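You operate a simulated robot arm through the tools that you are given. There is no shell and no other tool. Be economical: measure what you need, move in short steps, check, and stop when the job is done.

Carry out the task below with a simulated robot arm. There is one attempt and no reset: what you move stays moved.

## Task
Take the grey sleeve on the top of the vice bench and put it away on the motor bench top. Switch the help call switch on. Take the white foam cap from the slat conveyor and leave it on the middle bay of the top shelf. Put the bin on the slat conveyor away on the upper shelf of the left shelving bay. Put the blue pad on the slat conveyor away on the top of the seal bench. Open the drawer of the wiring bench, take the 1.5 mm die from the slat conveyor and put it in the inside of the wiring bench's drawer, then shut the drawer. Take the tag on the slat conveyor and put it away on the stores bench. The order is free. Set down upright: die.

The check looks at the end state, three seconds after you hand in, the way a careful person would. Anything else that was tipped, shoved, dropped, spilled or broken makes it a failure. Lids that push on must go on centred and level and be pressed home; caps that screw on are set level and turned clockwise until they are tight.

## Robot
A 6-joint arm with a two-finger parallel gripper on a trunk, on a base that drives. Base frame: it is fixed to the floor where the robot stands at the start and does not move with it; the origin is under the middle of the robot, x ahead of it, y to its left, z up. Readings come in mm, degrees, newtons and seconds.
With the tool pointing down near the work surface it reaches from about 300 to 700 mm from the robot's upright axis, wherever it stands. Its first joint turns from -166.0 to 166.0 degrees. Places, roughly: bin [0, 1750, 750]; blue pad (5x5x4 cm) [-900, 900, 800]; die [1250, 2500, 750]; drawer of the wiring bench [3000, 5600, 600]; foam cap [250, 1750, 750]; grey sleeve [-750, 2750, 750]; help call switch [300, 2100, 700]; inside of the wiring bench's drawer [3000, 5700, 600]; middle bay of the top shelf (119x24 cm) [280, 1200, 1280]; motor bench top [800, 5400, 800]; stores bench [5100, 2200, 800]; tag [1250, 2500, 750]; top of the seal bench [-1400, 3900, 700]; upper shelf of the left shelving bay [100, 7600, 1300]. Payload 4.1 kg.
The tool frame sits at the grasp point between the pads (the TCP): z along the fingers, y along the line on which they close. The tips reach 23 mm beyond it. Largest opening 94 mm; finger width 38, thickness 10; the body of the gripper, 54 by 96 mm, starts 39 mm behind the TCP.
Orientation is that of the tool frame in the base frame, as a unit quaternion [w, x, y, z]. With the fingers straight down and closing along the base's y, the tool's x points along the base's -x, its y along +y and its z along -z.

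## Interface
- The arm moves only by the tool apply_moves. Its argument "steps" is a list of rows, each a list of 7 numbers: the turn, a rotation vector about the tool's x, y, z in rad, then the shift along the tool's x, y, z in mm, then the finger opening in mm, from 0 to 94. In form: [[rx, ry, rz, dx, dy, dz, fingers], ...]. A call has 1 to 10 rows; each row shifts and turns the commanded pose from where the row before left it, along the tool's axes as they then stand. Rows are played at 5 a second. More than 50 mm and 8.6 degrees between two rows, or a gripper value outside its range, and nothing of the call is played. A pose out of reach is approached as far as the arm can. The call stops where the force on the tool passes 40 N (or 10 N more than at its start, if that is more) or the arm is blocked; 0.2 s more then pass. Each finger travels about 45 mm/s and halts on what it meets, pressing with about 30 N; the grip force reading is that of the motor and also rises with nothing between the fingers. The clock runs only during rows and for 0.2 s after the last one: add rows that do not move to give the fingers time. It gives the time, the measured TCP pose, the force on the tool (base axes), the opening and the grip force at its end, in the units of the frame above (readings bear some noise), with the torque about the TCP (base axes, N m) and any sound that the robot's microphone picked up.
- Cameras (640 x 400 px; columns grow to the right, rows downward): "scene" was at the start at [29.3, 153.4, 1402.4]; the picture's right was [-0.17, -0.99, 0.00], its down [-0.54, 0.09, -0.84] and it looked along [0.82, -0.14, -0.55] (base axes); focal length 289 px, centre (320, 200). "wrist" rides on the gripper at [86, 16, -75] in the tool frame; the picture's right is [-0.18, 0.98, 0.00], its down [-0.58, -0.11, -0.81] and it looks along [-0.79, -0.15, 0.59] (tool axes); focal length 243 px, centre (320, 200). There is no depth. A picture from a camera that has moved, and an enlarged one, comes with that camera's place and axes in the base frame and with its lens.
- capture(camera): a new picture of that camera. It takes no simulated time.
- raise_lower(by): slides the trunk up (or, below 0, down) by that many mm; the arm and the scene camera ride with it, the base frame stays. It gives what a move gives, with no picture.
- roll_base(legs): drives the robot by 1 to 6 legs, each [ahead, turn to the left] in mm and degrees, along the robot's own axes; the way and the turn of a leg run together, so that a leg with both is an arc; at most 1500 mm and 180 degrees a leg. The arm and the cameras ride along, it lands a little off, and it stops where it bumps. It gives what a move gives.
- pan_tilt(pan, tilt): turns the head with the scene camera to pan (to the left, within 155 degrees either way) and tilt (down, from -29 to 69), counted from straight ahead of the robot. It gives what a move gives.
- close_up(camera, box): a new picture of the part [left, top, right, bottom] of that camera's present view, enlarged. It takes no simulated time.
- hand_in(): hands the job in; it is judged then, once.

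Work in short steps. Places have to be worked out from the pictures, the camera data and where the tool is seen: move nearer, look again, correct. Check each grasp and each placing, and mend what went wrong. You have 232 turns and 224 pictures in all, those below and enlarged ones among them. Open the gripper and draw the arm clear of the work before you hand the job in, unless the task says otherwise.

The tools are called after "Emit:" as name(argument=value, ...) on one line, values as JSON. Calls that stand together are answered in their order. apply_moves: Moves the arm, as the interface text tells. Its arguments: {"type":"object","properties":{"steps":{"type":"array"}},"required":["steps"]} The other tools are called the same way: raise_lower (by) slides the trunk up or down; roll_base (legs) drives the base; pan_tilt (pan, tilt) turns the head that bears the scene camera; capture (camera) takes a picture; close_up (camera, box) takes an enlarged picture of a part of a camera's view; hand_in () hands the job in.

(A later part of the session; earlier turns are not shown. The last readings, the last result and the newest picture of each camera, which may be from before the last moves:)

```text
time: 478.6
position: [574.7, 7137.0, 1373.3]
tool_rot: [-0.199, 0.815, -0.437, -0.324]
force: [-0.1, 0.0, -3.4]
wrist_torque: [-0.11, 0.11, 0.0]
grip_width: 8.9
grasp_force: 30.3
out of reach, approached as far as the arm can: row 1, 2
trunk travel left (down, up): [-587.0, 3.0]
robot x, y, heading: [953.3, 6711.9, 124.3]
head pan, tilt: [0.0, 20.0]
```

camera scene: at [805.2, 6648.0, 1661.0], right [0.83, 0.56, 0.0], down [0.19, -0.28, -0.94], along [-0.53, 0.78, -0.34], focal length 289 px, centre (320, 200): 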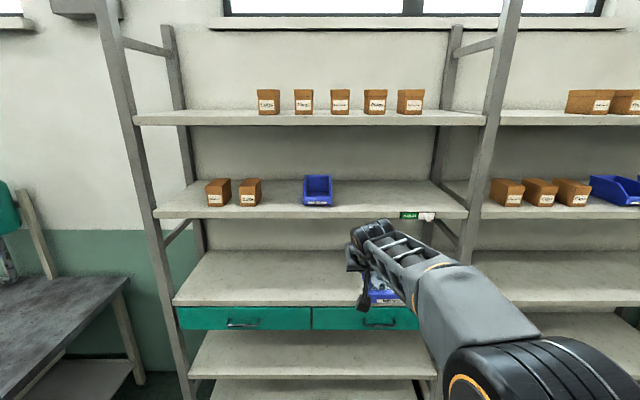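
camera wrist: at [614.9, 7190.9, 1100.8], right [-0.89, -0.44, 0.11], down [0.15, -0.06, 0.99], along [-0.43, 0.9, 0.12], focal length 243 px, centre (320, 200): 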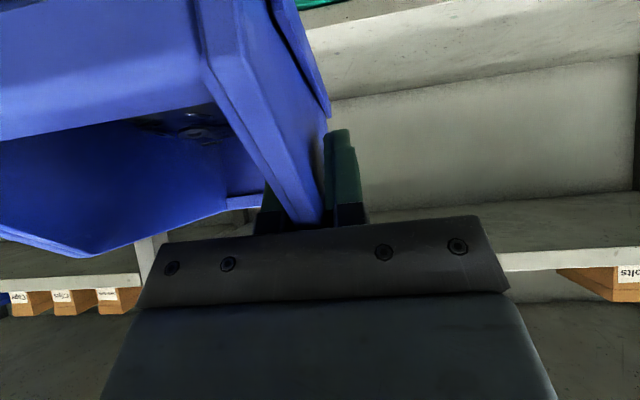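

Emit:
apply_moves(steps=[[0, 0, 0, 0, 0, -20, 0], [0, 0, 0, -14, 0, -14, 0], [0, 0, 0, -7, 0, -7, 0]])

Emit:
capture(camera="wrist")

Emit:
capture(camera="scene")

```text
time: 479.4
position: [576.8, 7118.8, 1415.1]
tool_rot: [-0.198, 0.816, -0.437, -0.324]
force: [-0.1, 0.2, -2.8]
wrist_torque: [-0.12, 0.14, -0.01]
grip_width: 9.1
grasp_force: 30.5
out of reach, approached as far as the arm can: row 2
trunk travel left (down, up): [-587.0, 3.0]
robot x, y, heading: [964.9, 6710.9, 124.2]
head pan, tilt: [0.0, 20.0]
```

```text
95 pictures are left
camera wrist: at [625.2, 7014.2, 1408.4], right [-0.9, -0.42, 0.09], down [0.14, -0.09, 0.99], along [-0.41, 0.9, 0.14], focal length 243 px, centre (320, 200)
```

wrist: 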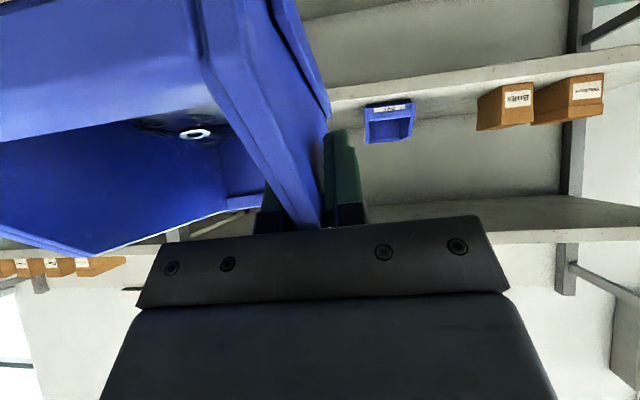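

```text
94 pictures are left
camera scene: at [805.5, 6648.1, 1661.0], right [0.83, 0.56, 0.0], down [0.19, -0.28, -0.94], along [-0.53, 0.78, -0.34], focal length 289 px, centre (320, 200)
```

scene: 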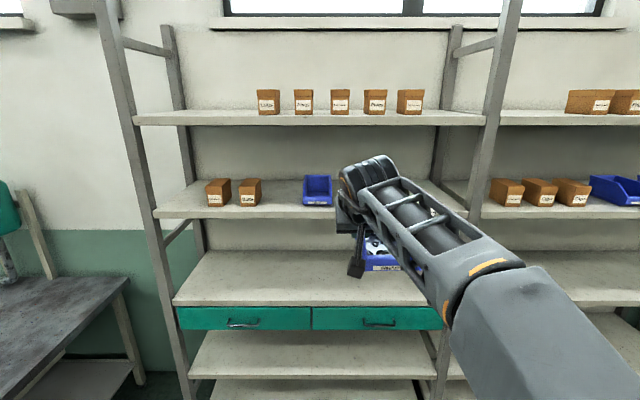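

Height reached (z=1415) but the hand drifted left. I sidestep the base 80 mm right, then approach the shelf partway and check.

Emit:
roll_base(legs=[[0, -90], [82, 0], [0, 89.5], [270, 0]])

Emit:
capture(camera="wrist")

Emit:
capture(camera="scene")

```text
time: 489.6
position: [500.0, 7395.2, 1414.5]
tool_rot: [-0.2, 0.813, -0.442, -0.321]
force: [-0.4, 0.0, -4.1]
wrist_torque: [-0.12, 0.13, 0.04]
grip_width: 8.6
grasp_force: 29.7
trunk travel left (down, up): [-587.0, 3.0]
robot x, y, heading: [881.8, 6983.2, 123.5]
head pan, tilt: [0.0, 20.0]
```

```text
93 pictures are left
camera wrist: at [547.9, 7290.3, 1407.7], right [-0.91, -0.41, 0.09], down [0.14, -0.09, 0.99], along [-0.4, 0.91, 0.14], focal length 243 px, centre (320, 200)
```

wrist: 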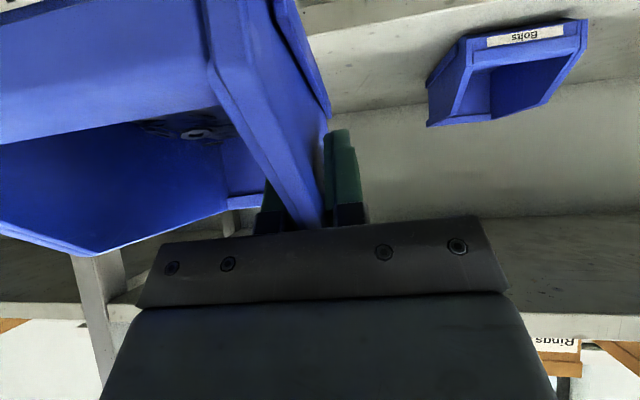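

```text
92 pictures are left
camera scene: at [723.2, 6921.8, 1661.0], right [0.83, 0.55, 0.0], down [0.19, -0.29, -0.94], along [-0.52, 0.78, -0.34], focal length 289 px, centre (320, 200)
```

scene: 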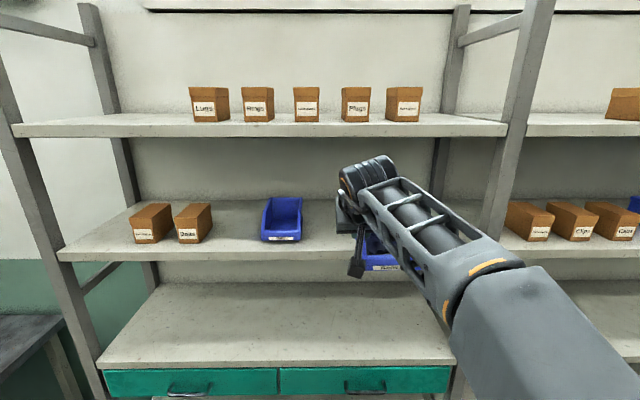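

Well aligned to the free space. I lower 28 mm and drive in 140 mm.

Emit:
apply_moves(steps=[[0, 0, 0, 9.5, 0, 10, 0], [0, 0, 0, 9.5, 0, 10, 0]])

Emit:
roll_base(legs=[[140, 0]])

Emit:
capture(camera="scene")

```text
time: 490.2
position: [502.5, 7396.8, 1386.5]
tool_rot: [-0.201, 0.812, -0.443, -0.322]
force: [0.1, 1.4, -2.9]
wrist_torque: [-0.11, 0.12, 0.01]
grip_width: 8.8
grasp_force: 30.2
trunk travel left (down, up): [-587.0, 3.0]
robot x, y, heading: [878.3, 6983.8, 123.8]
head pan, tilt: [0.0, 20.0]
```

```text
time: 491.5
position: [424.8, 7513.4, 1387.6]
tool_rot: [-0.201, 0.812, -0.443, -0.321]
force: [0.7, -0.1, -3.9]
wrist_torque: [-0.12, 0.12, -0.04]
grip_width: 8.8
grasp_force: 29.6
trunk travel left (down, up): [-587.0, 3.0]
robot x, y, heading: [800.4, 7103.2, 123.4]
head pan, tilt: [0.0, 20.0]
```

```text
91 pictures are left
camera scene: at [645.9, 7038.1, 1661.0], right [0.83, 0.55, 0.0], down [0.19, -0.29, -0.94], along [-0.52, 0.78, -0.34], focal length 289 px, centre (320, 200)
```

scene: 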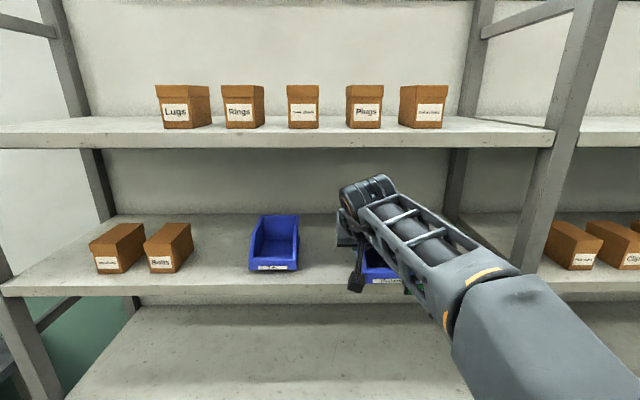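

Emit:
apply_moves(steps=[[0, 0, 0, 5, 0, 5, 0], [0, 0, 0, 4, 0, 4.2, 0], [0, 0, 0, 2.5, 0, 2.6, 0], [0, 0, 0, 2, 0, 2, 0], [0, 0, 0, 1.5, 0, 1.5, 0], [0, 0, 0, 1.5, 0, 1.5, 0], [0, 0, 0, 1.5, 0, 1.5, 0]])

Emit:
close_up(camera="scene", box=[230, 160, 450, 320])

```text
time: 493.1
position: [426.6, 7513.9, 1359.4]
tool_rot: [-0.201, 0.812, -0.444, -0.322]
force: [-0.1, -0.8, -3.8]
wrist_torque: [-0.13, 0.15, 0.02]
grip_width: 8.9
grasp_force: 29.6
trunk travel left (down, up): [-587.0, 3.0]
robot x, y, heading: [801.5, 7100.6, 123.8]
head pan, tilt: [0.0, 20.0]
```

```text
2.50 times, centred on (340, 240) of scene
camera zoom: at [646.7, 7037.0, 1661.0], right [0.83, 0.55, 0.0], down [0.19, -0.29, -0.94], along [-0.52, 0.78, -0.34], focal length 722 px, centre (270, 100)
```

zoom: 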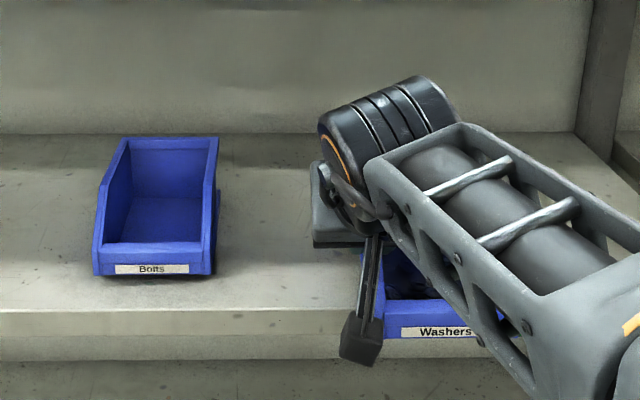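

The bin front still overhangs the shelf edge. The wrist fits below the top board (≈1560 < 1581), so I raise 14 mm and drive 55 mm further in.

Emit:
apply_moves(steps=[[0, 0, 0, -5, 0, -5, 0], [0, 0, 0, -4.5, 0, -5, 0]])

Emit:
roll_base(legs=[[58, 0]])

Emit:
close_up(camera="scene", box=[210, 120, 470, 320])

```text
time: 493.7
position: [425.7, 7511.3, 1374.7]
tool_rot: [-0.2, 0.813, -0.443, -0.322]
force: [0.0, 0.3, -3.3]
wrist_torque: [-0.08, 0.16, 0.03]
grip_width: 8.7
grasp_force: 30.6
trunk travel left (down, up): [-587.0, 3.0]
robot x, y, heading: [805.8, 7100.0, 123.6]
head pan, tilt: [0.0, 20.0]
```

```text
time: 494.7
position: [393.0, 7562.6, 1373.4]
tool_rot: [-0.201, 0.813, -0.443, -0.322]
force: [-0.9, 0.2, -3.8]
wrist_torque: [-0.17, 0.11, 0.01]
grip_width: 9.0
grasp_force: 30.5
trunk travel left (down, up): [-587.0, 3.0]
robot x, y, heading: [770.3, 7148.8, 123.5]
head pan, tilt: [0.0, 20.0]
```

```text
2.00 times, centred on (340, 220) of scene
camera zoom: at [613.7, 7086.6, 1661.0], right [0.83, 0.55, 0.0], down [0.19, -0.29, -0.94], along [-0.52, 0.78, -0.34], focal length 578 px, centre (280, 160)
```

zoom: 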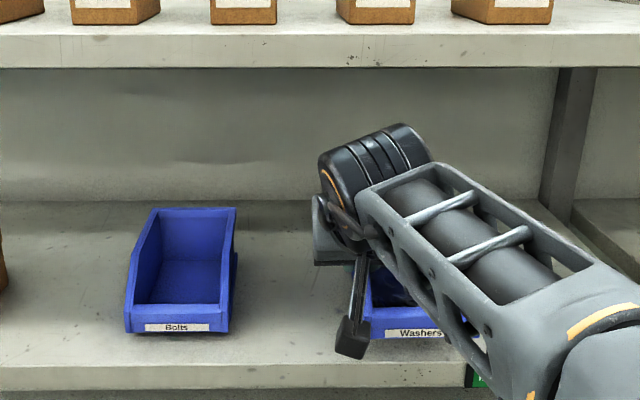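

Now the bin is fully over the shelf. I lower to contact.

Emit:
apply_moves(steps=[[0, 0, 0, 4, 0, 4.2, 0], [0, 0, 0, 3.5, 0, 3.6, 0], [0, 0, 0, 1.5, 0, 1.5, 0], [0, 0, 0, 1.5, 0, 1.5, 0], [0, 0, 0, 1.5, 0, 1.5, 0], [0, 0, 0, 1.5, 0, 1.5, 0], [0, 0, 0, 1.5, 0, 1.5, 0], [0, 0, 0, 1.5, 0, 1.5, 0]])

```text
time: 496.5
position: [394.5, 7562.3, 1349.7]
tool_rot: [-0.201, 0.813, -0.443, -0.321]
force: [-0.9, -0.5, -3.1]
wrist_torque: [-0.11, 0.12, 0.0]
grip_width: 8.7
grasp_force: 30.0
trunk travel left (down, up): [-587.0, 3.0]
robot x, y, heading: [767.8, 7148.7, 123.6]
head pan, tilt: [0.0, 20.0]
```

Emit:
apply_moves(steps=[[0, 0, 0, 1.5, 0, 1.5, 0], [0, 0, 0, 1.5, 0, 1.5, 0], [0, 0, 0, 1.5, 0, 1.5, 0], [0, 0, 0, 1.5, 0, 1.5, 0], [0, 0, 0, 1.5, 0, 1.5, 0], [0, 0, 0, 1.5, 0, 1.5, 0], [0, 0, 0, 1.5, 0, 1.5, 0], [0, 0, 0, 1.5, 0, 1.5, 0]])

Emit:
close_up(camera="scene", box=[210, 120, 470, 320])

```text
time: 498.3
position: [394.4, 7561.2, 1339.0]
tool_rot: [-0.202, 0.811, -0.443, -0.325]
force: [-5.5, 4.7, 28.0]
wrist_torque: [-0.04, 0.41, -0.08]
grip_width: 9.1
grasp_force: 30.2
trunk travel left (down, up): [-587.0, 3.0]
robot x, y, heading: [772.6, 7149.0, 123.8]
head pan, tilt: [0.0, 20.0]
```

```text
2.00 times, centred on (340, 220) of scene
camera zoom: at [615.4, 7084.2, 1661.4], right [0.83, 0.55, 0.0], down [0.19, -0.28, -0.94], along [-0.52, 0.78, -0.34], focal length 578 px, centre (280, 160)
```

zoom: 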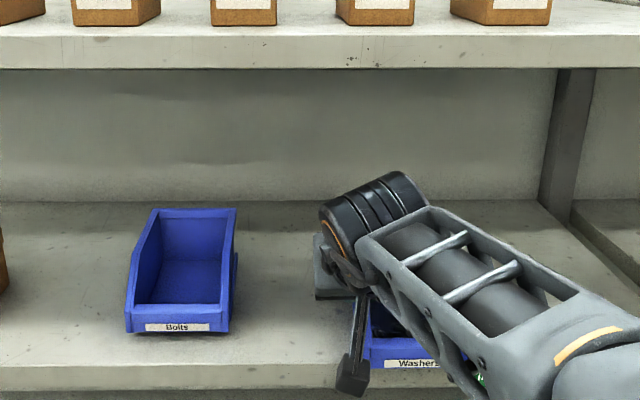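

Contact at TCP 1340 (shelf ≈1282), but the bin's front is right at the edge. I raise 12 mm, go 50 mm deeper and set down again.

Emit:
apply_moves(steps=[[0, 0, 0, -5, 0, -5, 0], [0, 0, 0, -7, 0, -7, 0]])

Emit:
roll_base(legs=[[55, 0]])

Emit:
capture(camera="scene")

```text
time: 498.9
position: [394.8, 7559.3, 1349.0]
tool_rot: [-0.2, 0.813, -0.444, -0.319]
force: [0.8, 0.2, -3.2]
wrist_torque: [-0.11, 0.15, 0.05]
grip_width: 8.9
grasp_force: 30.1
trunk travel left (down, up): [-587.0, 3.0]
robot x, y, heading: [771.3, 7149.9, 124.0]
head pan, tilt: [0.0, 20.0]
```

```text
time: 499.8
position: [364.1, 7608.4, 1349.5]
tool_rot: [-0.2, 0.813, -0.443, -0.321]
force: [0.8, 0.5, -3.4]
wrist_torque: [-0.11, 0.07, 0.01]
grip_width: 9.2
grasp_force: 30.0
trunk travel left (down, up): [-587.0, 3.0]
robot x, y, heading: [739.4, 7194.2, 123.6]
head pan, tilt: [0.0, 20.0]
```

```text
87 pictures are left
camera scene: at [583.3, 7132.5, 1661.0], right [0.83, 0.55, 0.0], down [0.19, -0.29, -0.94], along [-0.52, 0.78, -0.34], focal length 289 px, centre (320, 200)
```

scene: 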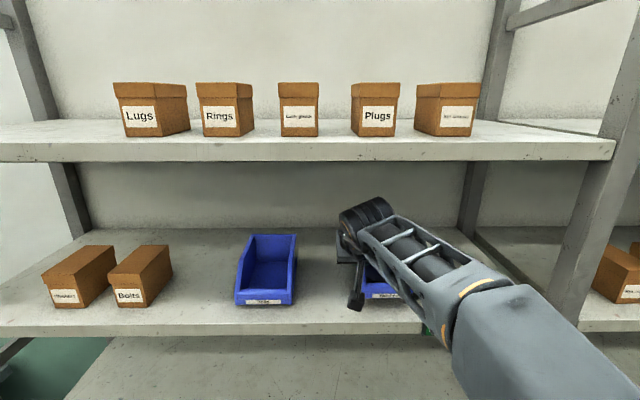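

Now the bin front aligns with the neighbouring bin's front. I lower to contact, release, and retreat.

Emit:
apply_moves(steps=[[0, 0, 0, 1.5, 0, 1.5, 0], [0, 0, 0, 1.5, 0, 1.5, 0], [0, 0, 0, 1, 0, 1, 0], [0, 0, 0, 1, 0, 1, 0], [0, 0, 0, 1, 0, 1, 0]])

```text
time: 501.0
position: [364.8, 7607.7, 1342.7]
tool_rot: [-0.2, 0.812, -0.444, -0.321]
force: [0.5, -0.2, -3.0]
wrist_torque: [-0.1, 0.11, 0.02]
grip_width: 8.8
grasp_force: 30.2
trunk travel left (down, up): [-587.0, 3.0]
robot x, y, heading: [740.1, 7195.7, 123.7]
head pan, tilt: [0.0, 20.0]
```

Emit:
apply_moves(steps=[[0, 0, 0, 1, 0, 1, 0], [0, 0, 0, 1, 0, 1, 0], [0, 0, 0, 1, 0, 1, 0], [0, 0, 0, 1, 0, 1, 0], [0, 0, 0, 0, 0, 0, 0]])

```text
time: 502.2
position: [364.2, 7607.2, 1338.9]
tool_rot: [-0.201, 0.812, -0.443, -0.323]
force: [-1.3, 2.9, 8.0]
wrist_torque: [-0.62, -0.1, 0.0]
grip_width: 8.8
grasp_force: 30.4
trunk travel left (down, up): [-587.0, 3.0]
robot x, y, heading: [741.4, 7192.0, 123.4]
head pan, tilt: [0.0, 20.0]
```

Emit:
apply_moves(steps=[[0, 0, 0, 0, 0, 0, 15], [0, 0, 0, 0, 0, 0, 28], [0, 0, 0, 0, 0, 0, 28], [0, 0, 0, -5.5, 0, -5.5, 28], [0, 0, 0, -6, 0, -6, 28]])

Emit:
capture(camera="wrist")

Emit:
capture(camera="scene")

```text
time: 503.4
position: [364.6, 7606.0, 1351.4]
tool_rot: [-0.2, 0.812, -0.443, -0.322]
force: [0.1, 0.6, 0.4]
wrist_torque: [0.01, 0.0, -0.03]
grip_width: 27.9
grasp_force: 0.1
trunk travel left (down, up): [-587.0, 3.0]
robot x, y, heading: [740.3, 7192.6, 123.6]
head pan, tilt: [0.0, 20.0]
```

```text
86 pictures are left
camera wrist: at [411.1, 7501.2, 1345.9], right [-0.91, -0.41, 0.09], down [0.14, -0.09, 0.99], along [-0.39, 0.91, 0.14], focal length 243 px, centre (320, 200)
```

wrist: 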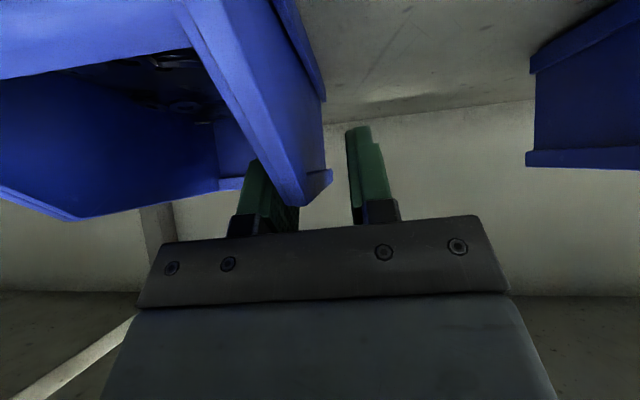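

```text
85 pictures are left
camera scene: at [584.4, 7131.1, 1661.0], right [0.83, 0.55, 0.0], down [0.19, -0.28, -0.94], along [-0.52, 0.78, -0.34], focal length 289 px, centre (320, 200)
```

scene: 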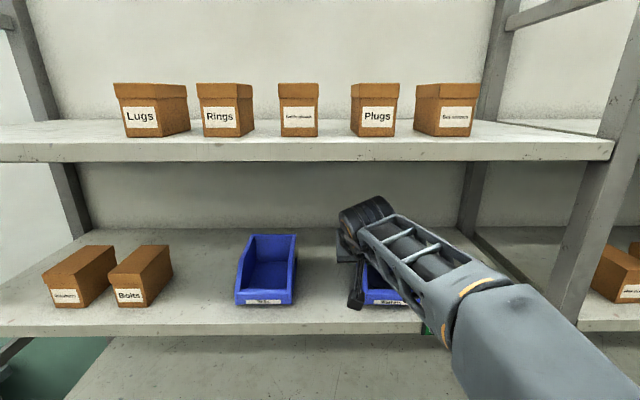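

Emit:
apply_moves(steps=[[0, 0, 0, -3, 0, -3, 34]])

Emit:
roll_base(legs=[[-250, 0]])

Emit:
capture(camera="scene")

```text
time: 503.8
position: [364.7, 7605.1, 1357.1]
tool_rot: [-0.2, 0.813, -0.443, -0.321]
force: [-0.2, 0.0, 0.1]
wrist_torque: [-0.01, -0.01, -0.01]
grip_width: 34.3
grasp_force: 0.0
trunk travel left (down, up): [-587.0, 3.0]
robot x, y, heading: [740.4, 7194.6, 123.7]
head pan, tilt: [0.0, 20.0]
```

```text
time: 505.7
position: [503.9, 7395.9, 1358.6]
tool_rot: [-0.201, 0.813, -0.443, -0.321]
force: [1.0, 0.0, -1.5]
wrist_torque: [0.02, -0.02, 0.04]
grip_width: 34.0
grasp_force: 0.0
trunk travel left (down, up): [-587.0, 3.0]
robot x, y, heading: [881.9, 6984.6, 123.4]
head pan, tilt: [0.0, 20.0]
```

```text
84 pictures are left
camera scene: at [724.3, 6920.0, 1661.1], right [0.83, 0.55, 0.0], down [0.19, -0.28, -0.94], along [-0.52, 0.78, -0.34], focal length 289 px, centre (320, 200)
```

scene: 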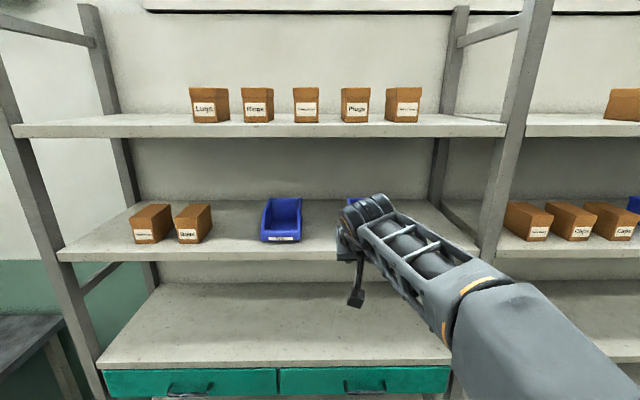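

The bin is on the upper shelf. I lower the trunk, restore the tool, and drive back to the front aisle for the sleeve.

Emit:
roll_base(legs=[[-150, 0]])

Emit:
raise_lower(by=-250)

Emit:
apply_moves(steps=[[0, 0.131, 0, 0, 0, 0, 94], [0, 0.131, 0, 0, 0, 0, 94], [0, 0.131, 0, 0, 0, 0, 94], [0, 0.131, 0, 0, 0, 0, 94], [0, 0.131, 0, 0, 0, 0, 94], [0, 0.125, 0, 0, 0, 0, 94]])

Emit:
roll_base(legs=[[0, -90], [1250, 0], [1200, 0], [0, -90], [1500, 0], [1380, 0]])

```text
time: 507.0
position: [587.0, 7270.6, 1356.8]
tool_rot: [-0.202, 0.812, -0.443, -0.321]
force: [0.7, -0.6, 0.1]
wrist_torque: [0.0, 0.01, 0.01]
grip_width: 34.1
grasp_force: 0.1
trunk travel left (down, up): [-587.0, 3.0]
robot x, y, heading: [958.0, 6859.0, 123.5]
head pan, tilt: [0.0, 20.0]
```

```text
time: 509.6
position: [585.9, 7270.8, 1107.6]
tool_rot: [-0.201, 0.812, -0.444, -0.321]
force: [-0.2, 0.3, 0.4]
wrist_torque: [0.0, -0.02, 0.0]
grip_width: 34.3
grasp_force: 0.0
trunk travel left (down, up): [-337.0, 253.0]
robot x, y, heading: [962.8, 6856.7, 123.6]
head pan, tilt: [0.0, 20.0]
```

```text
time: 511.0
position: [544.9, 7209.2, 1085.4]
tool_rot: [-0.139, 0.854, -0.501, 0.015]
force: [0.1, -0.8, 0.4]
wrist_torque: [0.03, 0.01, -0.01]
grip_width: 94.2
grasp_force: 0.0
out of reach, approached as far as the arm can: row 1, 2, 3, 4, 5, 6
trunk travel left (down, up): [-337.0, 253.0]
robot x, y, heading: [960.1, 6863.5, 123.5]
head pan, tilt: [0.0, 20.0]
```

```text
time: 544.1
position: [4985.8, 5399.5, 1084.0]
tool_rot: [-0.017, 0.51, 0.849, -0.138]
force: [0.6, -0.1, 0.0]
wrist_torque: [-0.01, 0.02, -0.01]
grip_width: 93.9
grasp_force: 0.1
trunk travel left (down, up): [-337.0, 253.0]
robot x, y, heading: [4579.0, 5758.3, -57.8]
head pan, tilt: [0.0, 20.0]
```

The tool ended up tilted ~16°; I level it and bring it to a normal carrying pose.

Emit:
apply_moves(steps=[[-0.127, 0.056, 0, 0, 0, 0, 94], [-0.127, 0.056, 0, 0, 0, 0, 94], [0, 0, 0, 20, -40, 0, 94], [0, 0, 0, 20, -40, 0, 94], [0, 0, 0, 20, -40, 0, 94], [0, 0, 0, 20, -40, 0, 94]])

Emit:
roll_base(legs=[[100, 0], [0, -88.7], [1500, 0], [1500, 0], [1500, 0], [1450, 0]])

Emit:
pan_tilt(pan=-65, tilt=35)

Emit:
capture(camera="scene")

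```text
time: 545.5
position: [4808.1, 5398.4, 1116.6]
tool_rot: [-0.017, 0.511, 0.848, -0.142]
force: [0.8, -0.3, -0.3]
wrist_torque: [0.05, 0.0, 0.0]
grip_width: 93.6
grasp_force: 0.1
out of reach, approached as far as the arm can: row 1, 2
trunk travel left (down, up): [-337.0, 253.0]
robot x, y, heading: [4575.3, 5757.7, -57.8]
head pan, tilt: [0.0, 20.0]
```

```text
time: 578.4
position: [-700.8, 2171.2, 1116.3]
tool_rot: [-0.112, 0.958, 0.247, -0.089]
force: [-0.1, -0.6, 1.2]
wrist_torque: [0.0, -0.01, 0.01]
grip_width: 94.0
grasp_force: 0.1
trunk travel left (down, up): [-337.0, 253.0]
robot x, y, heading: [-340.9, 2408.7, -146.8]
head pan, tilt: [0.0, 20.0]
```

```text
time: 579.7
position: [-700.1, 2169.9, 1115.8]
tool_rot: [-0.112, 0.958, 0.247, -0.09]
force: [-0.3, -0.3, 0.5]
wrist_torque: [-0.01, -0.01, 0.04]
grip_width: 94.1
grasp_force: 0.1
trunk travel left (down, up): [-337.0, 253.0]
robot x, y, heading: [-342.6, 2409.2, -146.8]
head pan, tilt: [-65.0, 35.0]
```

```text
83 pictures are left
camera scene: at [-274.8, 2349.3, 1387.2], right [0.53, 0.85, 0.0], down [0.49, -0.3, -0.82], along [-0.7, 0.43, -0.57], focal length 289 px, centre (320, 200)
```

scene: 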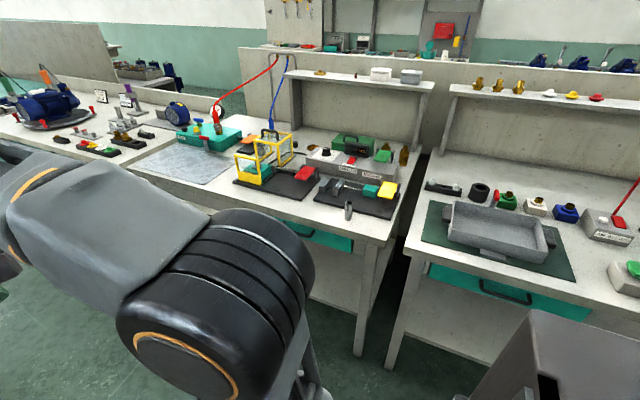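

Emit:
close_up(camera="scene", box=[230, 130, 430, 255])

```text
3.20 times, centred on (330, 192) of scene
camera zoom: at [-274.8, 2349.3, 1387.2], right [0.53, 0.85, 0.0], down [0.49, -0.3, -0.82], along [-0.7, 0.43, -0.57], focal length 924 px, centre (288, 224)
```

zoom: 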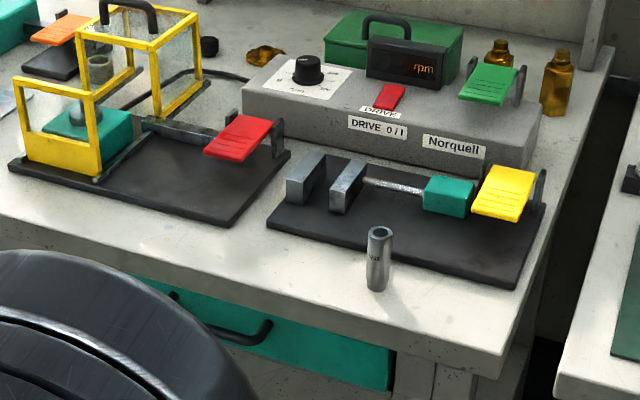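

The sleeve is the small grey tube near the bench's front edge. I level the tool, then turn to face the bench.

Emit:
apply_moves(steps=[[-0.129, 0.058, 0, 0, 0, 0, 94], [-0.129, 0.058, 0, 0, 0, 0, 94]])

Emit:
roll_base(legs=[[0, -89.7]])

Emit:
pan_tilt(pan=0, tilt=45)

Emit:
capture(camera="scene")

```text
time: 580.3
position: [-700.5, 2171.3, 1117.6]
tool_rot: [-0.112, 0.958, 0.247, -0.089]
force: [-0.1, 0.9, 0.3]
wrist_torque: [-0.02, -0.02, -0.01]
grip_width: 93.9
grasp_force: 0.1
out of reach, approached as far as the arm can: row 1, 2
trunk travel left (down, up): [-337.0, 253.0]
robot x, y, heading: [-344.1, 2407.8, -146.8]
head pan, tilt: [-65.0, 35.0]
```

```text
time: 584.5
position: [-580.2, 2766.0, 1117.5]
tool_rot: [-0.143, 0.851, -0.504, 0.017]
force: [-0.7, 0.3, 0.0]
wrist_torque: [0.01, 0.01, -0.02]
grip_width: 94.1
grasp_force: 0.1
trunk travel left (down, up): [-337.0, 253.0]
robot x, y, heading: [-342.1, 2404.9, 123.0]
head pan, tilt: [-65.0, 35.0]
```

```text
time: 585.9
position: [-579.3, 2765.4, 1117.2]
tool_rot: [-0.142, 0.852, -0.504, 0.017]
force: [-0.4, 0.3, 0.1]
wrist_torque: [0.0, -0.01, -0.01]
grip_width: 93.9
grasp_force: 0.0
trunk travel left (down, up): [-337.0, 253.0]
robot x, y, heading: [-343.7, 2405.1, 123.2]
head pan, tilt: [0.0, 45.0]
```

```text
81 pictures are left
camera scene: at [-492.4, 2336.3, 1372.4], right [0.84, 0.55, 0.0], down [0.39, -0.59, -0.71], along [-0.39, 0.59, -0.71], focal length 289 px, centre (320, 200)
```

scene: 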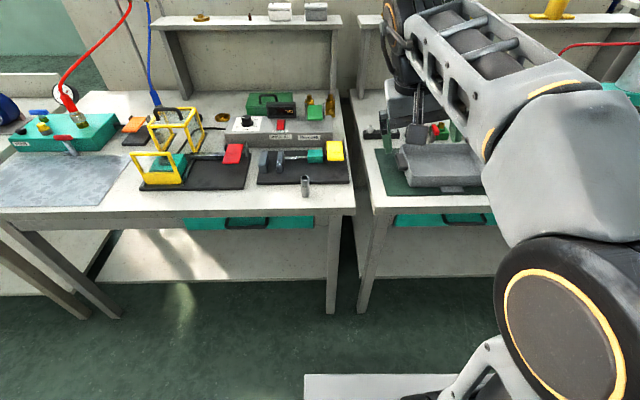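

The arm is in an unusually high posture, limiting the wrist. I raise the trunk and lower the arm by the same amount, then level.

Emit:
raise_lower(by=200)

Emit:
apply_moves(steps=[[0, 0, 0, 0, 0, 45, 94], [0, 0, 0, 0, 0, 45, 94], [0, 0, 0, 0, 0, 45, 94], [0, 0, 0, 0, 0, 45, 94], [-0.129, 0.058, 0, 0, 0, 0, 94], [-0.129, 0.058, 0, 0, 0, 0, 94]])

```text
time: 588.1
position: [-579.9, 2765.9, 1317.4]
tool_rot: [-0.142, 0.852, -0.503, 0.015]
force: [-0.1, -0.3, 0.5]
wrist_torque: [-0.01, -0.02, -0.02]
grip_width: 93.9
grasp_force: 0.1
trunk travel left (down, up): [-537.0, 53.0]
robot x, y, heading: [-341.4, 2403.8, 123.2]
head pan, tilt: [0.0, 45.0]
```

```text
time: 589.5
position: [-549.4, 2805.9, 1140.6]
tool_rot: [-0.129, 0.853, -0.505, 0.018]
force: [0.1, -0.6, -0.1]
wrist_torque: [0.0, 0.01, 0.0]
grip_width: 93.9
grasp_force: 0.0
out of reach, approached as far as the arm can: row 5, 6
trunk travel left (down, up): [-537.0, 53.0]
robot x, y, heading: [-346.0, 2407.8, 123.3]
head pan, tilt: [0.0, 45.0]
```

Still on a limit. I tilt the hand forward again at this lower height, correct the roll there, and come back.

Emit:
apply_moves(steps=[[0, -0.14, 0, 0, 0, 0, 94], [0, -0.14, 0, 0, 0, 0, 94], [0, -0.14, 0, 0, 0, 0, 94], [0, -0.14, 0, 0, 0, 0, 94], [-0.13, 0, 0, 0, 0, 0, 94], [-0.13, 0, 0, 0, 0, 0, 94]])

Emit:
capture(camera="scene")

```text
time: 590.9
position: [-555.2, 2802.8, 1134.3]
tool_rot: [-0.219, 0.841, -0.431, -0.244]
force: [-1.0, 0.0, 0.6]
wrist_torque: [-0.02, 0.01, 0.0]
grip_width: 93.7
grasp_force: 0.1
out of reach, approached as far as the arm can: row 5, 6
trunk travel left (down, up): [-537.0, 53.0]
robot x, y, heading: [-342.1, 2408.5, 123.1]
head pan, tilt: [0.0, 45.0]
```

```text
80 pictures are left
camera scene: at [-492.3, 2336.3, 1572.4], right [0.84, 0.55, 0.0], down [0.39, -0.59, -0.71], along [-0.39, 0.59, -0.71], focal length 289 px, centre (320, 200)
```

scene: 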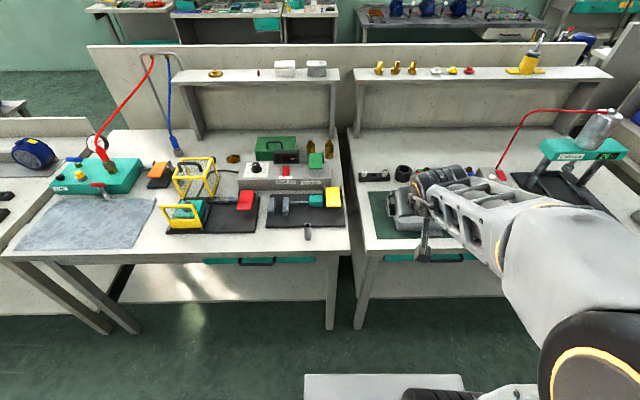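

Emit:
apply_moves(steps=[[0, 0, 0, 0, -40, 0, 94], [-0.1, 0, 0, 0, 0, 0, 94]])

Emit:
apply_moves(steps=[[0, 0, 0, 0, 40, 0, 94], [0, 0, 0, 0, 40, 0, 94], [-0.1, 0, 0, 0, 0, 0, 94]])

Emit:
apply_moves(steps=[[0, 0, 0, 0, 0, 40, 94], [0, 0, 0, 0, 0, 40, 94], [-0.1, 0, 0, 0, 0, 0, 94]])

```text
time: 591.5
position: [-554.6, 2801.9, 1135.1]
tool_rot: [-0.219, 0.841, -0.431, -0.245]
force: [-0.1, -0.4, -1.0]
wrist_torque: [-0.01, 0.01, 0.0]
grip_width: 94.2
grasp_force: 0.1
out of reach, approached as far as the arm can: row 1, 2
trunk travel left (down, up): [-537.0, 53.0]
robot x, y, heading: [-343.9, 2413.2, 122.9]
head pan, tilt: [0.0, 45.0]
```

```text
time: 592.3
position: [-620.8, 2759.3, 1121.6]
tool_rot: [-0.177, 0.851, -0.417, -0.265]
force: [0.2, -0.2, 1.2]
wrist_torque: [0.01, -0.03, 0.05]
grip_width: 94.3
grasp_force: 0.1
trunk travel left (down, up): [-537.0, 53.0]
robot x, y, heading: [-345.3, 2407.3, 123.1]
head pan, tilt: [0.0, 45.0]
```

```text
time: 593.1
position: [-646.1, 2808.2, 1063.0]
tool_rot: [-0.171, 0.847, -0.413, -0.287]
force: [-1.1, 0.2, -0.7]
wrist_torque: [-0.03, 0.01, -0.02]
grip_width: 94.2
grasp_force: 0.1
out of reach, approached as far as the arm can: row 3
trunk travel left (down, up): [-537.0, 53.0]
robot x, y, heading: [-341.1, 2406.7, 123.2]
head pan, tilt: [0.0, 45.0]
```

Moving left frees it: a joint-1 type limit on the right side. I go further left and then bring the tool upright.

Emit:
apply_moves(steps=[[0, 0, 0, 0, 45, -15, 94], [0, 0, 0, 0, 45, -15, 94], [-0.05, 0.13, 0, 0, 20, 0, 94], [0, 0.14, 0, 0, 0, 0, 94], [0, 0.14, 0, 0, 0, 0, 94], [0, 0.14, 0, 0, 0, 0, 94], [0, 0.13, 0, 0, 0, 0, 94]])

```text
time: 594.7
position: [-723.2, 2657.5, 1004.1]
tool_rot: [-0.095, 0.898, -0.429, -0.021]
force: [0.2, -0.6, -0.2]
wrist_torque: [0.01, 0.0, 0.0]
grip_width: 94.2
grasp_force: 0.1
out of reach, approached as far as the arm can: row 3, 4, 5, 6, 7
trunk travel left (down, up): [-537.0, 53.0]
robot x, y, heading: [-338.2, 2406.2, 122.9]
head pan, tilt: [0.0, 45.0]
```

Emit:
pan_tilt(pan=-25, tilt=60)

Emit:
capture(camera="scene")

```text
time: 595.6
position: [-723.4, 2657.7, 1004.0]
tool_rot: [-0.096, 0.898, -0.428, -0.021]
force: [-0.6, -0.4, -0.3]
wrist_torque: [0.0, 0.0, 0.04]
grip_width: 93.9
grasp_force: 0.0
trunk travel left (down, up): [-537.0, 53.0]
robot x, y, heading: [-344.6, 2407.8, 123.1]
head pan, tilt: [-25.0, 60.0]
```

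```text
79 pictures are left
camera scene: at [-457.5, 2334.1, 1552.9], right [0.99, 0.14, 0.0], down [0.12, -0.86, -0.5], along [-0.07, 0.5, -0.87], focal length 289 px, centre (320, 200)
```

scene: 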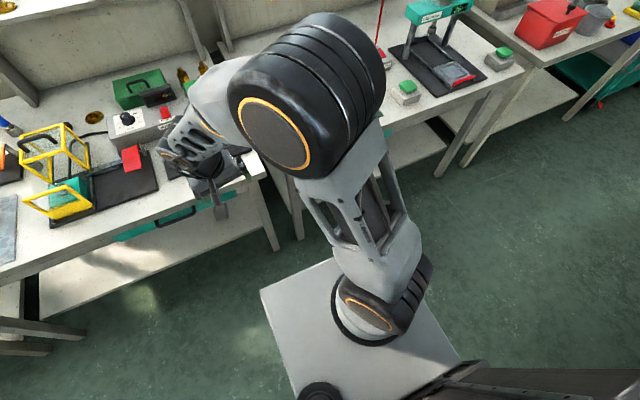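

Emit:
apply_moves(steps=[[-0.077, 0.06, 0, 0, 0, 0, 94], [-0.077, 0.06, 0, 0, 0, 0, 94]])

Emit:
apply_moves(steps=[[0, 0, 0, -45, 0, 0, 94], [0, 0, 0, -45, 0, 0, 94], [-0.077, 0.06, 0, 0, 0, 0, 94], [-0.077, 0.06, 0, 0, 0, 0, 94]])

```text
time: 596.2
position: [-723.3, 2657.4, 1004.1]
tool_rot: [-0.096, 0.898, -0.428, -0.021]
force: [0.6, 0.1, -0.6]
wrist_torque: [0.0, 0.0, 0.02]
grip_width: 94.1
grasp_force: 0.1
out of reach, approached as far as the arm can: row 1, 2
trunk travel left (down, up): [-537.0, 53.0]
robot x, y, heading: [-346.2, 2407.0, 122.9]
head pan, tilt: [-25.0, 60.0]
```

```text
time: 597.2
position: [-775.2, 2722.7, 1007.0]
tool_rot: [-0.108, 0.897, -0.428, -0.024]
force: [0.6, -0.2, 0.4]
wrist_torque: [0.0, -0.03, 0.02]
grip_width: 94.1
grasp_force: 0.0
out of reach, approached as far as the arm can: row 1, 2, 3, 4
trunk travel left (down, up): [-537.0, 53.0]
robot x, y, heading: [-340.9, 2410.8, 123.2]
head pan, tilt: [-25.0, 60.0]
```

Emit:
apply_moves(steps=[[0, 0, 0.14, 0, 0, 0, 94], [0, 0, 0.14, 0, 0, 0, 94], [-0.077, 0.06, 0, 0, 0, 0, 94]])

Emit:
apply_moves(steps=[[0, 0, -0.14, 0, 0, 0, 94], [0, 0, -0.14, 0, 0, 0, 94], [0, 0, -0.14, 0, 0, 0, 94], [0, 0, -0.14, 0, 0, 0, 94], [-0.077, 0.06, 0, 0, 0, 0, 94]])

```text
time: 598.0
position: [-776.3, 2724.3, 1008.6]
tool_rot: [-0.103, 0.828, -0.55, -0.038]
force: [-0.6, 0.1, -0.7]
wrist_torque: [0.02, -0.01, 0.01]
grip_width: 93.8
grasp_force: 0.0
out of reach, approached as far as the arm can: row 3
trunk travel left (down, up): [-537.0, 53.0]
robot x, y, heading: [-337.1, 2405.4, 123.1]
head pan, tilt: [-25.0, 60.0]
```

```text
time: 599.2
position: [-776.1, 2723.9, 1006.4]
tool_rot: [-0.109, 0.948, -0.297, -0.009]
force: [-0.5, 0.0, -0.3]
wrist_torque: [-0.04, 0.01, -0.01]
grip_width: 94.1
grasp_force: 0.0
out of reach, approached as far as the arm can: row 5
trunk travel left (down, up): [-537.0, 53.0]
robot x, y, heading: [-342.2, 2405.8, 123.0]
head pan, tilt: [-25.0, 60.0]
```

I'll unwind along the way I came: face along the free aisle, extend with the hand tilted at low height (where it worked), then bring it upright there.

Emit:
roll_base(legs=[[0, 90]])

Emit:
apply_moves(steps=[[0, -0.14, 0.14, 0, 0, 0, 60], [0, -0.14, 0.14, 0, 0, 0, 60], [0, -0.14, 0, 0, 0, 0, 60], [0, -0.14, 0, 0, 0, 0, 60], [0, -0.07, 0, 0, 0, 0, 60]])

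Emit:
apply_moves(steps=[[0, 0, 0, 0, 0, 45, 60], [0, 0, 0, 0, 0, 45, 60], [0, 0, 0, 0, 0, 45, 60], [0, 0, 0, -30, 0, 30, 60], [0, 0, 0, -30, 0, 30, 60]])

```text
time: 603.4
position: [-661.1, 1975.7, 1006.9]
tool_rot: [-0.073, 0.883, 0.457, -0.083]
force: [0.0, 0.1, -0.7]
wrist_torque: [-0.02, -0.01, 0.01]
grip_width: 94.1
grasp_force: 0.0
trunk travel left (down, up): [-537.0, 53.0]
robot x, y, heading: [-344.9, 2405.5, -147.2]
head pan, tilt: [-25.0, 60.0]
```

```text
refused: row 1 steps farther than a row can; nothing moved
```

```text
time: 604.6
position: [-737.1, 1935.0, 821.6]
tool_rot: [-0.071, 0.883, 0.457, -0.082]
force: [-0.2, 0.7, 0.8]
wrist_torque: [-0.03, 0.03, 0.01]
grip_width: 60.1
grasp_force: 0.1
trunk travel left (down, up): [-537.0, 53.0]
robot x, y, heading: [-339.2, 2407.1, -146.9]
head pan, tilt: [-25.0, 60.0]
```

At this lower position all rows were reachable; I try levelling here.

Emit:
apply_moves(steps=[[-0.07, 0.03, 0, 0, 0, 0, 60], [-0.07, 0.03, 0, 0, 0, 0, 60], [-0.07, 0.025, 0, 0, 0, 0, 60]])

```text
time: 605.4
position: [-736.1, 1937.0, 821.7]
tool_rot: [-0.063, 0.884, 0.458, -0.071]
force: [0.5, -1.3, 0.1]
wrist_torque: [-0.02, -0.04, 0.02]
grip_width: 60.0
grasp_force: 0.0
out of reach, approached as far as the arm can: row 2, 3
trunk travel left (down, up): [-537.0, 53.0]
robot x, y, heading: [-342.3, 2408.0, -147.4]
head pan, tilt: [-25.0, 60.0]
```

Emit:
apply_moves(steps=[[0, 0.05, 0, 0, 0, 0, 60]])

Emit:
apply_moves(steps=[[-0.05, 0, 0, 0, 0, 0, 60]])

Emit:
apply_moves(steps=[[0, 0, 0, 0, -40, 0, 60], [0, 0, 0, 0, -40, 0, 60]])

```text
time: 605.8
position: [-733.6, 1940.5, 820.3]
tool_rot: [-0.078, 0.885, 0.455, -0.053]
force: [0.3, 0.2, -0.1]
wrist_torque: [-0.02, 0.02, 0.03]
grip_width: 60.1
grasp_force: 0.1
out of reach, approached as far as the arm can: row 1
trunk travel left (down, up): [-537.0, 53.0]
robot x, y, heading: [-340.4, 2407.9, -147.2]
head pan, tilt: [-25.0, 60.0]
```

```text
time: 606.2
position: [-734.1, 1940.1, 820.0]
tool_rot: [-0.079, 0.885, 0.456, -0.053]
force: [-0.4, 0.0, 0.4]
wrist_torque: [0.01, -0.01, -0.01]
grip_width: 60.3
grasp_force: 0.0
out of reach, approached as far as the arm can: row 1
trunk travel left (down, up): [-537.0, 53.0]
robot x, y, heading: [-340.9, 2405.8, -147.0]
head pan, tilt: [-25.0, 60.0]
```

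```text
time: 606.8
position: [-780.1, 1977.0, 832.8]
tool_rot: [-0.079, 0.888, 0.449, -0.054]
force: [0.3, 0.6, 1.1]
wrist_torque: [-0.01, 0.01, -0.01]
grip_width: 59.6
grasp_force: 0.0
out of reach, approached as far as the arm can: row 2
trunk travel left (down, up): [-537.0, 53.0]
robot x, y, heading: [-341.6, 2409.0, -147.2]
head pan, tilt: [-25.0, 60.0]
```

I believe the forearm-roll joint is wound up to its stop after passing the wrist singularity on the wrong side. I unwind it: swing the tool near the forearm direction, circle over the top to the other side, and come back down, keeping the wrist in place.

Emit:
apply_moves(steps=[[0.0278, -0.123, 0, -28.3, -6.4, 0, 60], [0.0278, -0.123, 0, -28.3, -6.4, 0, 60], [0.0278, -0.123, 0, -28.3, -6.4, 0, 60], [0.0278, -0.123, 0, -28.3, -6.4, 0, 60], [0.0278, -0.123, 0, -28.3, -6.4, 0, 60], [0.0278, -0.123, 0, -28.3, -6.4, 0, 60], [-0.064, -0.104, 0, -24, 14.7, 0, 60], [-0.064, -0.104, 0, -24, 14.7, 0, 60], [-0.064, -0.104, 0, -24, 14.7, 0, 60]])

Emit:
apply_moves(steps=[[-0.107, 0.06, 0, 13.8, 24.6, 0, 60], [-0.107, 0.06, 0, 13.8, 24.6, 0, 60], [-0.107, 0.06, 0, 13.8, 24.6, 0, 60], [-0.006, 0.139, 0, 32, 1.4, 0, 60], [-0.006, 0.139, 0, 32, 1.4, 0, 60], [-0.006, 0.139, 0, 32, 1.4, 0, 60], [-0.006, 0.139, 0, 32, 1.4, 0, 60], [-0.006, 0.139, 0, 32, 1.4, 0, 60], [-0.006, 0.139, 0, 32, 1.4, 0, 60]])

```text
time: 608.8
position: [-878.8, 1806.3, 927.4]
tool_rot: [0.135, 0.737, 0.463, -0.474]
force: [-0.4, -0.5, 0.8]
wrist_torque: [0.02, -0.01, 0.03]
grip_width: 60.1
grasp_force: 0.0
out of reach, approached as far as the arm can: row 8, 9
trunk travel left (down, up): [-537.0, 53.0]
robot x, y, heading: [-344.1, 2407.1, -147.3]
head pan, tilt: [-25.0, 60.0]
```

```text
time: 610.8
position: [-771.3, 1985.7, 790.9]
tool_rot: [0.068, 0.809, 0.577, -0.091]
force: [0.2, -0.3, 0.0]
wrist_torque: [0.01, 0.0, 0.0]
grip_width: 60.0
grasp_force: 0.1
out of reach, approached as far as the arm can: row 1, 2, 6, 7, 8, 9
trunk travel left (down, up): [-537.0, 53.0]
robot x, y, heading: [-338.8, 2404.5, -147.1]
head pan, tilt: [-25.0, 60.0]
```

Now the lean is on the other side, only a forward tilt of 13° is left. I try to level in place.

Emit:
apply_moves(steps=[[0, 0.075, 0, 0, 0, 0, 60], [0, 0.075, 0, 0, 0, 0, 60], [0, 0.075, 0, 0, 0, 0, 60]])

Emit:
pan_tilt(pan=-10, tilt=55)

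Emit:
capture(camera="scene")

```text
time: 611.6
position: [-771.2, 1984.6, 790.5]
tool_rot: [0.068, 0.809, 0.577, -0.092]
force: [0.1, -0.3, -1.2]
wrist_torque: [-0.03, 0.0, 0.0]
grip_width: 59.8
grasp_force: 0.1
out of reach, approached as far as the arm can: row 1, 2, 3
trunk travel left (down, up): [-537.0, 53.0]
robot x, y, heading: [-341.7, 2407.9, -147.3]
head pan, tilt: [-25.0, 60.0]
```

```text
time: 612.4
position: [-771.0, 1985.4, 790.5]
tool_rot: [0.068, 0.809, 0.577, -0.092]
force: [0.3, -0.1, -0.2]
wrist_torque: [0.02, -0.02, -0.01]
grip_width: 60.0
grasp_force: 0.0
trunk travel left (down, up): [-537.0, 53.0]
robot x, y, heading: [-346.0, 2407.7, -147.4]
head pan, tilt: [-10.0, 55.0]
```

```text
78 pictures are left
camera scene: at [-267.1, 2273.9, 1559.0], right [-0.39, 0.92, 0.0], down [0.76, 0.32, -0.57], along [-0.53, -0.22, -0.82], focal length 289 px, centre (320, 200)
```

scene: 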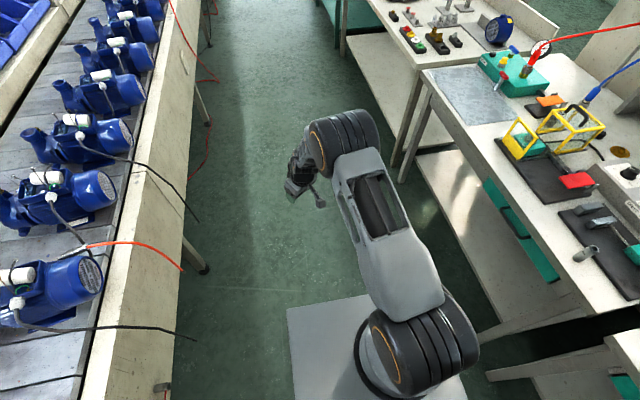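

The shoulder sits higher than I assumed, so near here forearm and tool are almost in line. I raise the arm to its original relative height and try levelling there.

Emit:
apply_moves(steps=[[0, 0, 0, 5, -15, -45, 60], [0, 0, 0, 5, -15, -45, 60], [0, 0, 0, 5, -15, -45, 60], [0, 0, 0, 5, -15, -45, 60], [0, 0, 0, 5, -15, -45, 60], [0, 0, 0, 5, -15, -45, 60], [0, 0, 0, 5, -15, -45, 60], [0, 0, 0, 5, -15, -45, 60], [0, 0, 0, 5, -15, -45, 60]])

Emit:
apply_moves(steps=[[0, 0.075, 0, 0, 0, 0, 60], [0, 0.075, 0, 0, 0, 0, 60], [0, 0.075, 0, 0, 0, 0, 60]])

```text
time: 614.4
position: [-840.0, 2199.4, 1124.4]
tool_rot: [0.092, 0.806, 0.576, -0.104]
force: [0.5, 0.1, 0.9]
wrist_torque: [0.02, -0.01, -0.02]
grip_width: 60.1
grasp_force: 0.1
out of reach, approached as far as the arm can: row 3, 4, 5, 6, 7, 8, 9
trunk travel left (down, up): [-537.0, 53.0]
robot x, y, heading: [-343.9, 2411.1, -147.4]
head pan, tilt: [-10.0, 55.0]
```

```text
time: 615.1
position: [-840.5, 2198.5, 1125.3]
tool_rot: [0.092, 0.805, 0.576, -0.104]
force: [-0.5, -0.2, -0.4]
wrist_torque: [-0.01, 0.02, -0.02]
grip_width: 60.0
grasp_force: 0.0
out of reach, approached as far as the arm can: row 1, 2, 3
trunk travel left (down, up): [-537.0, 53.0]
robot x, y, heading: [-343.3, 2411.4, -147.1]
head pan, tilt: [-10.0, 55.0]
```

Emit:
capture(camera="scene")

```text
77 pictures are left
camera scene: at [-267.2, 2273.9, 1559.0], right [-0.39, 0.92, 0.0], down [0.76, 0.32, -0.57], along [-0.53, -0.22, -0.82], focal length 289 px, centre (320, 200)
```

scene: 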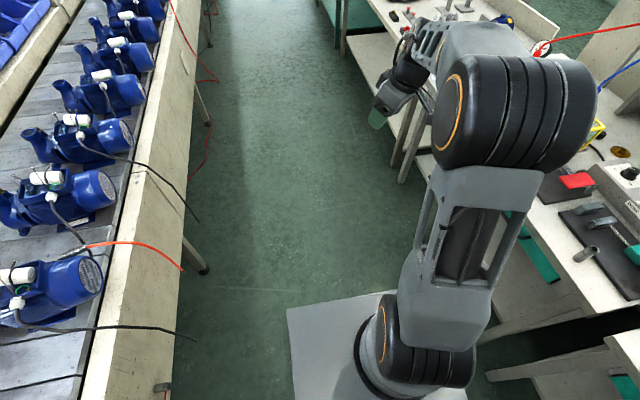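

Analysis says tool-down now lies in the dead zone of the forearm roll, so the wrist bend sign must flip. I swing the tool through the forearm direction to above it, round to the right, and down again, wrist fixed.

Emit:
apply_moves(steps=[[0.105, -0.0872, 0, -20, -24.2, 0, 60], [0.105, -0.0872, 0, -20, -24.2, 0, 60], [0.105, -0.0872, 0, -20, -24.2, 0, 60], [0.105, -0.0872, 0, -20, -24.2, 0, 60], [0.105, -0.0872, 0, -20, -24.2, 0, 60], [0.105, -0.0872, 0, -20, -24.2, 0, 60], [0.105, -0.0872, 0, -20, -24.2, 0, 60], [0.105, -0.0872, 0, -20, -24.2, 0, 60], [0.105, -0.0872, 0, -20, -24.2, 0, 60], [0.105, -0.0872, 0, -20, -24.2, 0, 60]])

Emit:
apply_moves(steps=[[0.105, -0.0872, 0, -20, -24.2, 0, 60], [0.105, -0.0872, 0, -20, -24.2, 0, 60], [0.105, -0.0872, 0, -20, -24.2, 0, 60]])

```text
time: 617.4
position: [-1050.3, 2164.9, 1322.3]
tool_rot: [0.089, -0.627, -0.359, 0.685]
force: [-0.5, 0.0, 0.2]
wrist_torque: [0.0, -0.02, 0.0]
grip_width: 59.8
grasp_force: 0.2
trunk travel left (down, up): [-537.0, 53.0]
robot x, y, heading: [-343.7, 2410.6, -147.2]
head pan, tilt: [-10.0, 55.0]
```

```text
time: 618.1
position: [-1052.0, 2187.5, 1413.2]
tool_rot: [0.137, -0.511, -0.255, 0.809]
force: [-0.9, -0.2, 1.2]
wrist_torque: [0.01, -0.04, -0.03]
grip_width: 60.0
grasp_force: 0.0
trunk travel left (down, up): [-537.0, 53.0]
robot x, y, heading: [-342.4, 2406.4, -147.3]
head pan, tilt: [-10.0, 55.0]
```

Passed without limits. I continue to the right side and down.

Emit:
apply_moves(steps=[[0.0233, 0.11, 0, 25.3, -5.4, 0, 60], [0.0233, 0.11, 0, 25.3, -5.4, 0, 60], [0.0233, 0.11, 0, 25.3, -5.4, 0, 60], [0.0233, 0.11, 0, 25.3, -5.4, 0, 60], [-0.072, 0.1128, 0, 25.9, 16.6, 0, 60], [-0.072, 0.1128, 0, 25.9, 16.6, 0, 60], [-0.072, 0.1128, 0, 25.9, 16.6, 0, 60], [-0.072, 0.1128, 0, 25.9, 16.6, 0, 60]])

Emit:
apply_moves(steps=[[-0.072, 0.1128, 0, 25.9, 16.6, 0, 60], [-0.072, 0.1128, 0, 25.9, 16.6, 0, 60], [-0.072, 0.1128, 0, 25.9, 16.6, 0, 60], [-0.072, 0.1128, 0, 25.9, 16.6, 0, 60], [-0.072, 0.1128, 0, 25.9, 16.6, 0, 60], [-0.072, 0.1128, 0, 25.9, 16.6, 0, 60], [-0.072, 0.1128, 0, 25.9, 16.6, 0, 60], [-0.072, 0.1128, 0, 25.9, 16.6, 0, 60]])

```text
time: 620.0
position: [-1061.1, 2258.2, 1223.2]
tool_rot: [-0.151, 0.829, 0.226, -0.488]
force: [0.0, -0.9, 0.1]
wrist_torque: [-0.02, -0.02, -0.01]
grip_width: 59.9
grasp_force: 0.0
trunk travel left (down, up): [-537.0, 53.0]
robot x, y, heading: [-344.7, 2407.8, -147.0]
head pan, tilt: [-10.0, 55.0]
```

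```text
time: 621.8
position: [-804.0, 2196.2, 1004.2]
tool_rot: [-0.086, 0.957, 0.271, -0.06]
force: [0.2, 0.5, -0.5]
wrist_torque: [0.0, -0.01, -0.01]
grip_width: 60.1
grasp_force: 0.0
out of reach, approached as far as the arm can: row 2, 3, 4, 5, 6, 7, 8
trunk travel left (down, up): [-537.0, 53.0]
robot x, y, heading: [-345.8, 2404.6, -147.3]
head pan, tilt: [-10.0, 55.0]
```

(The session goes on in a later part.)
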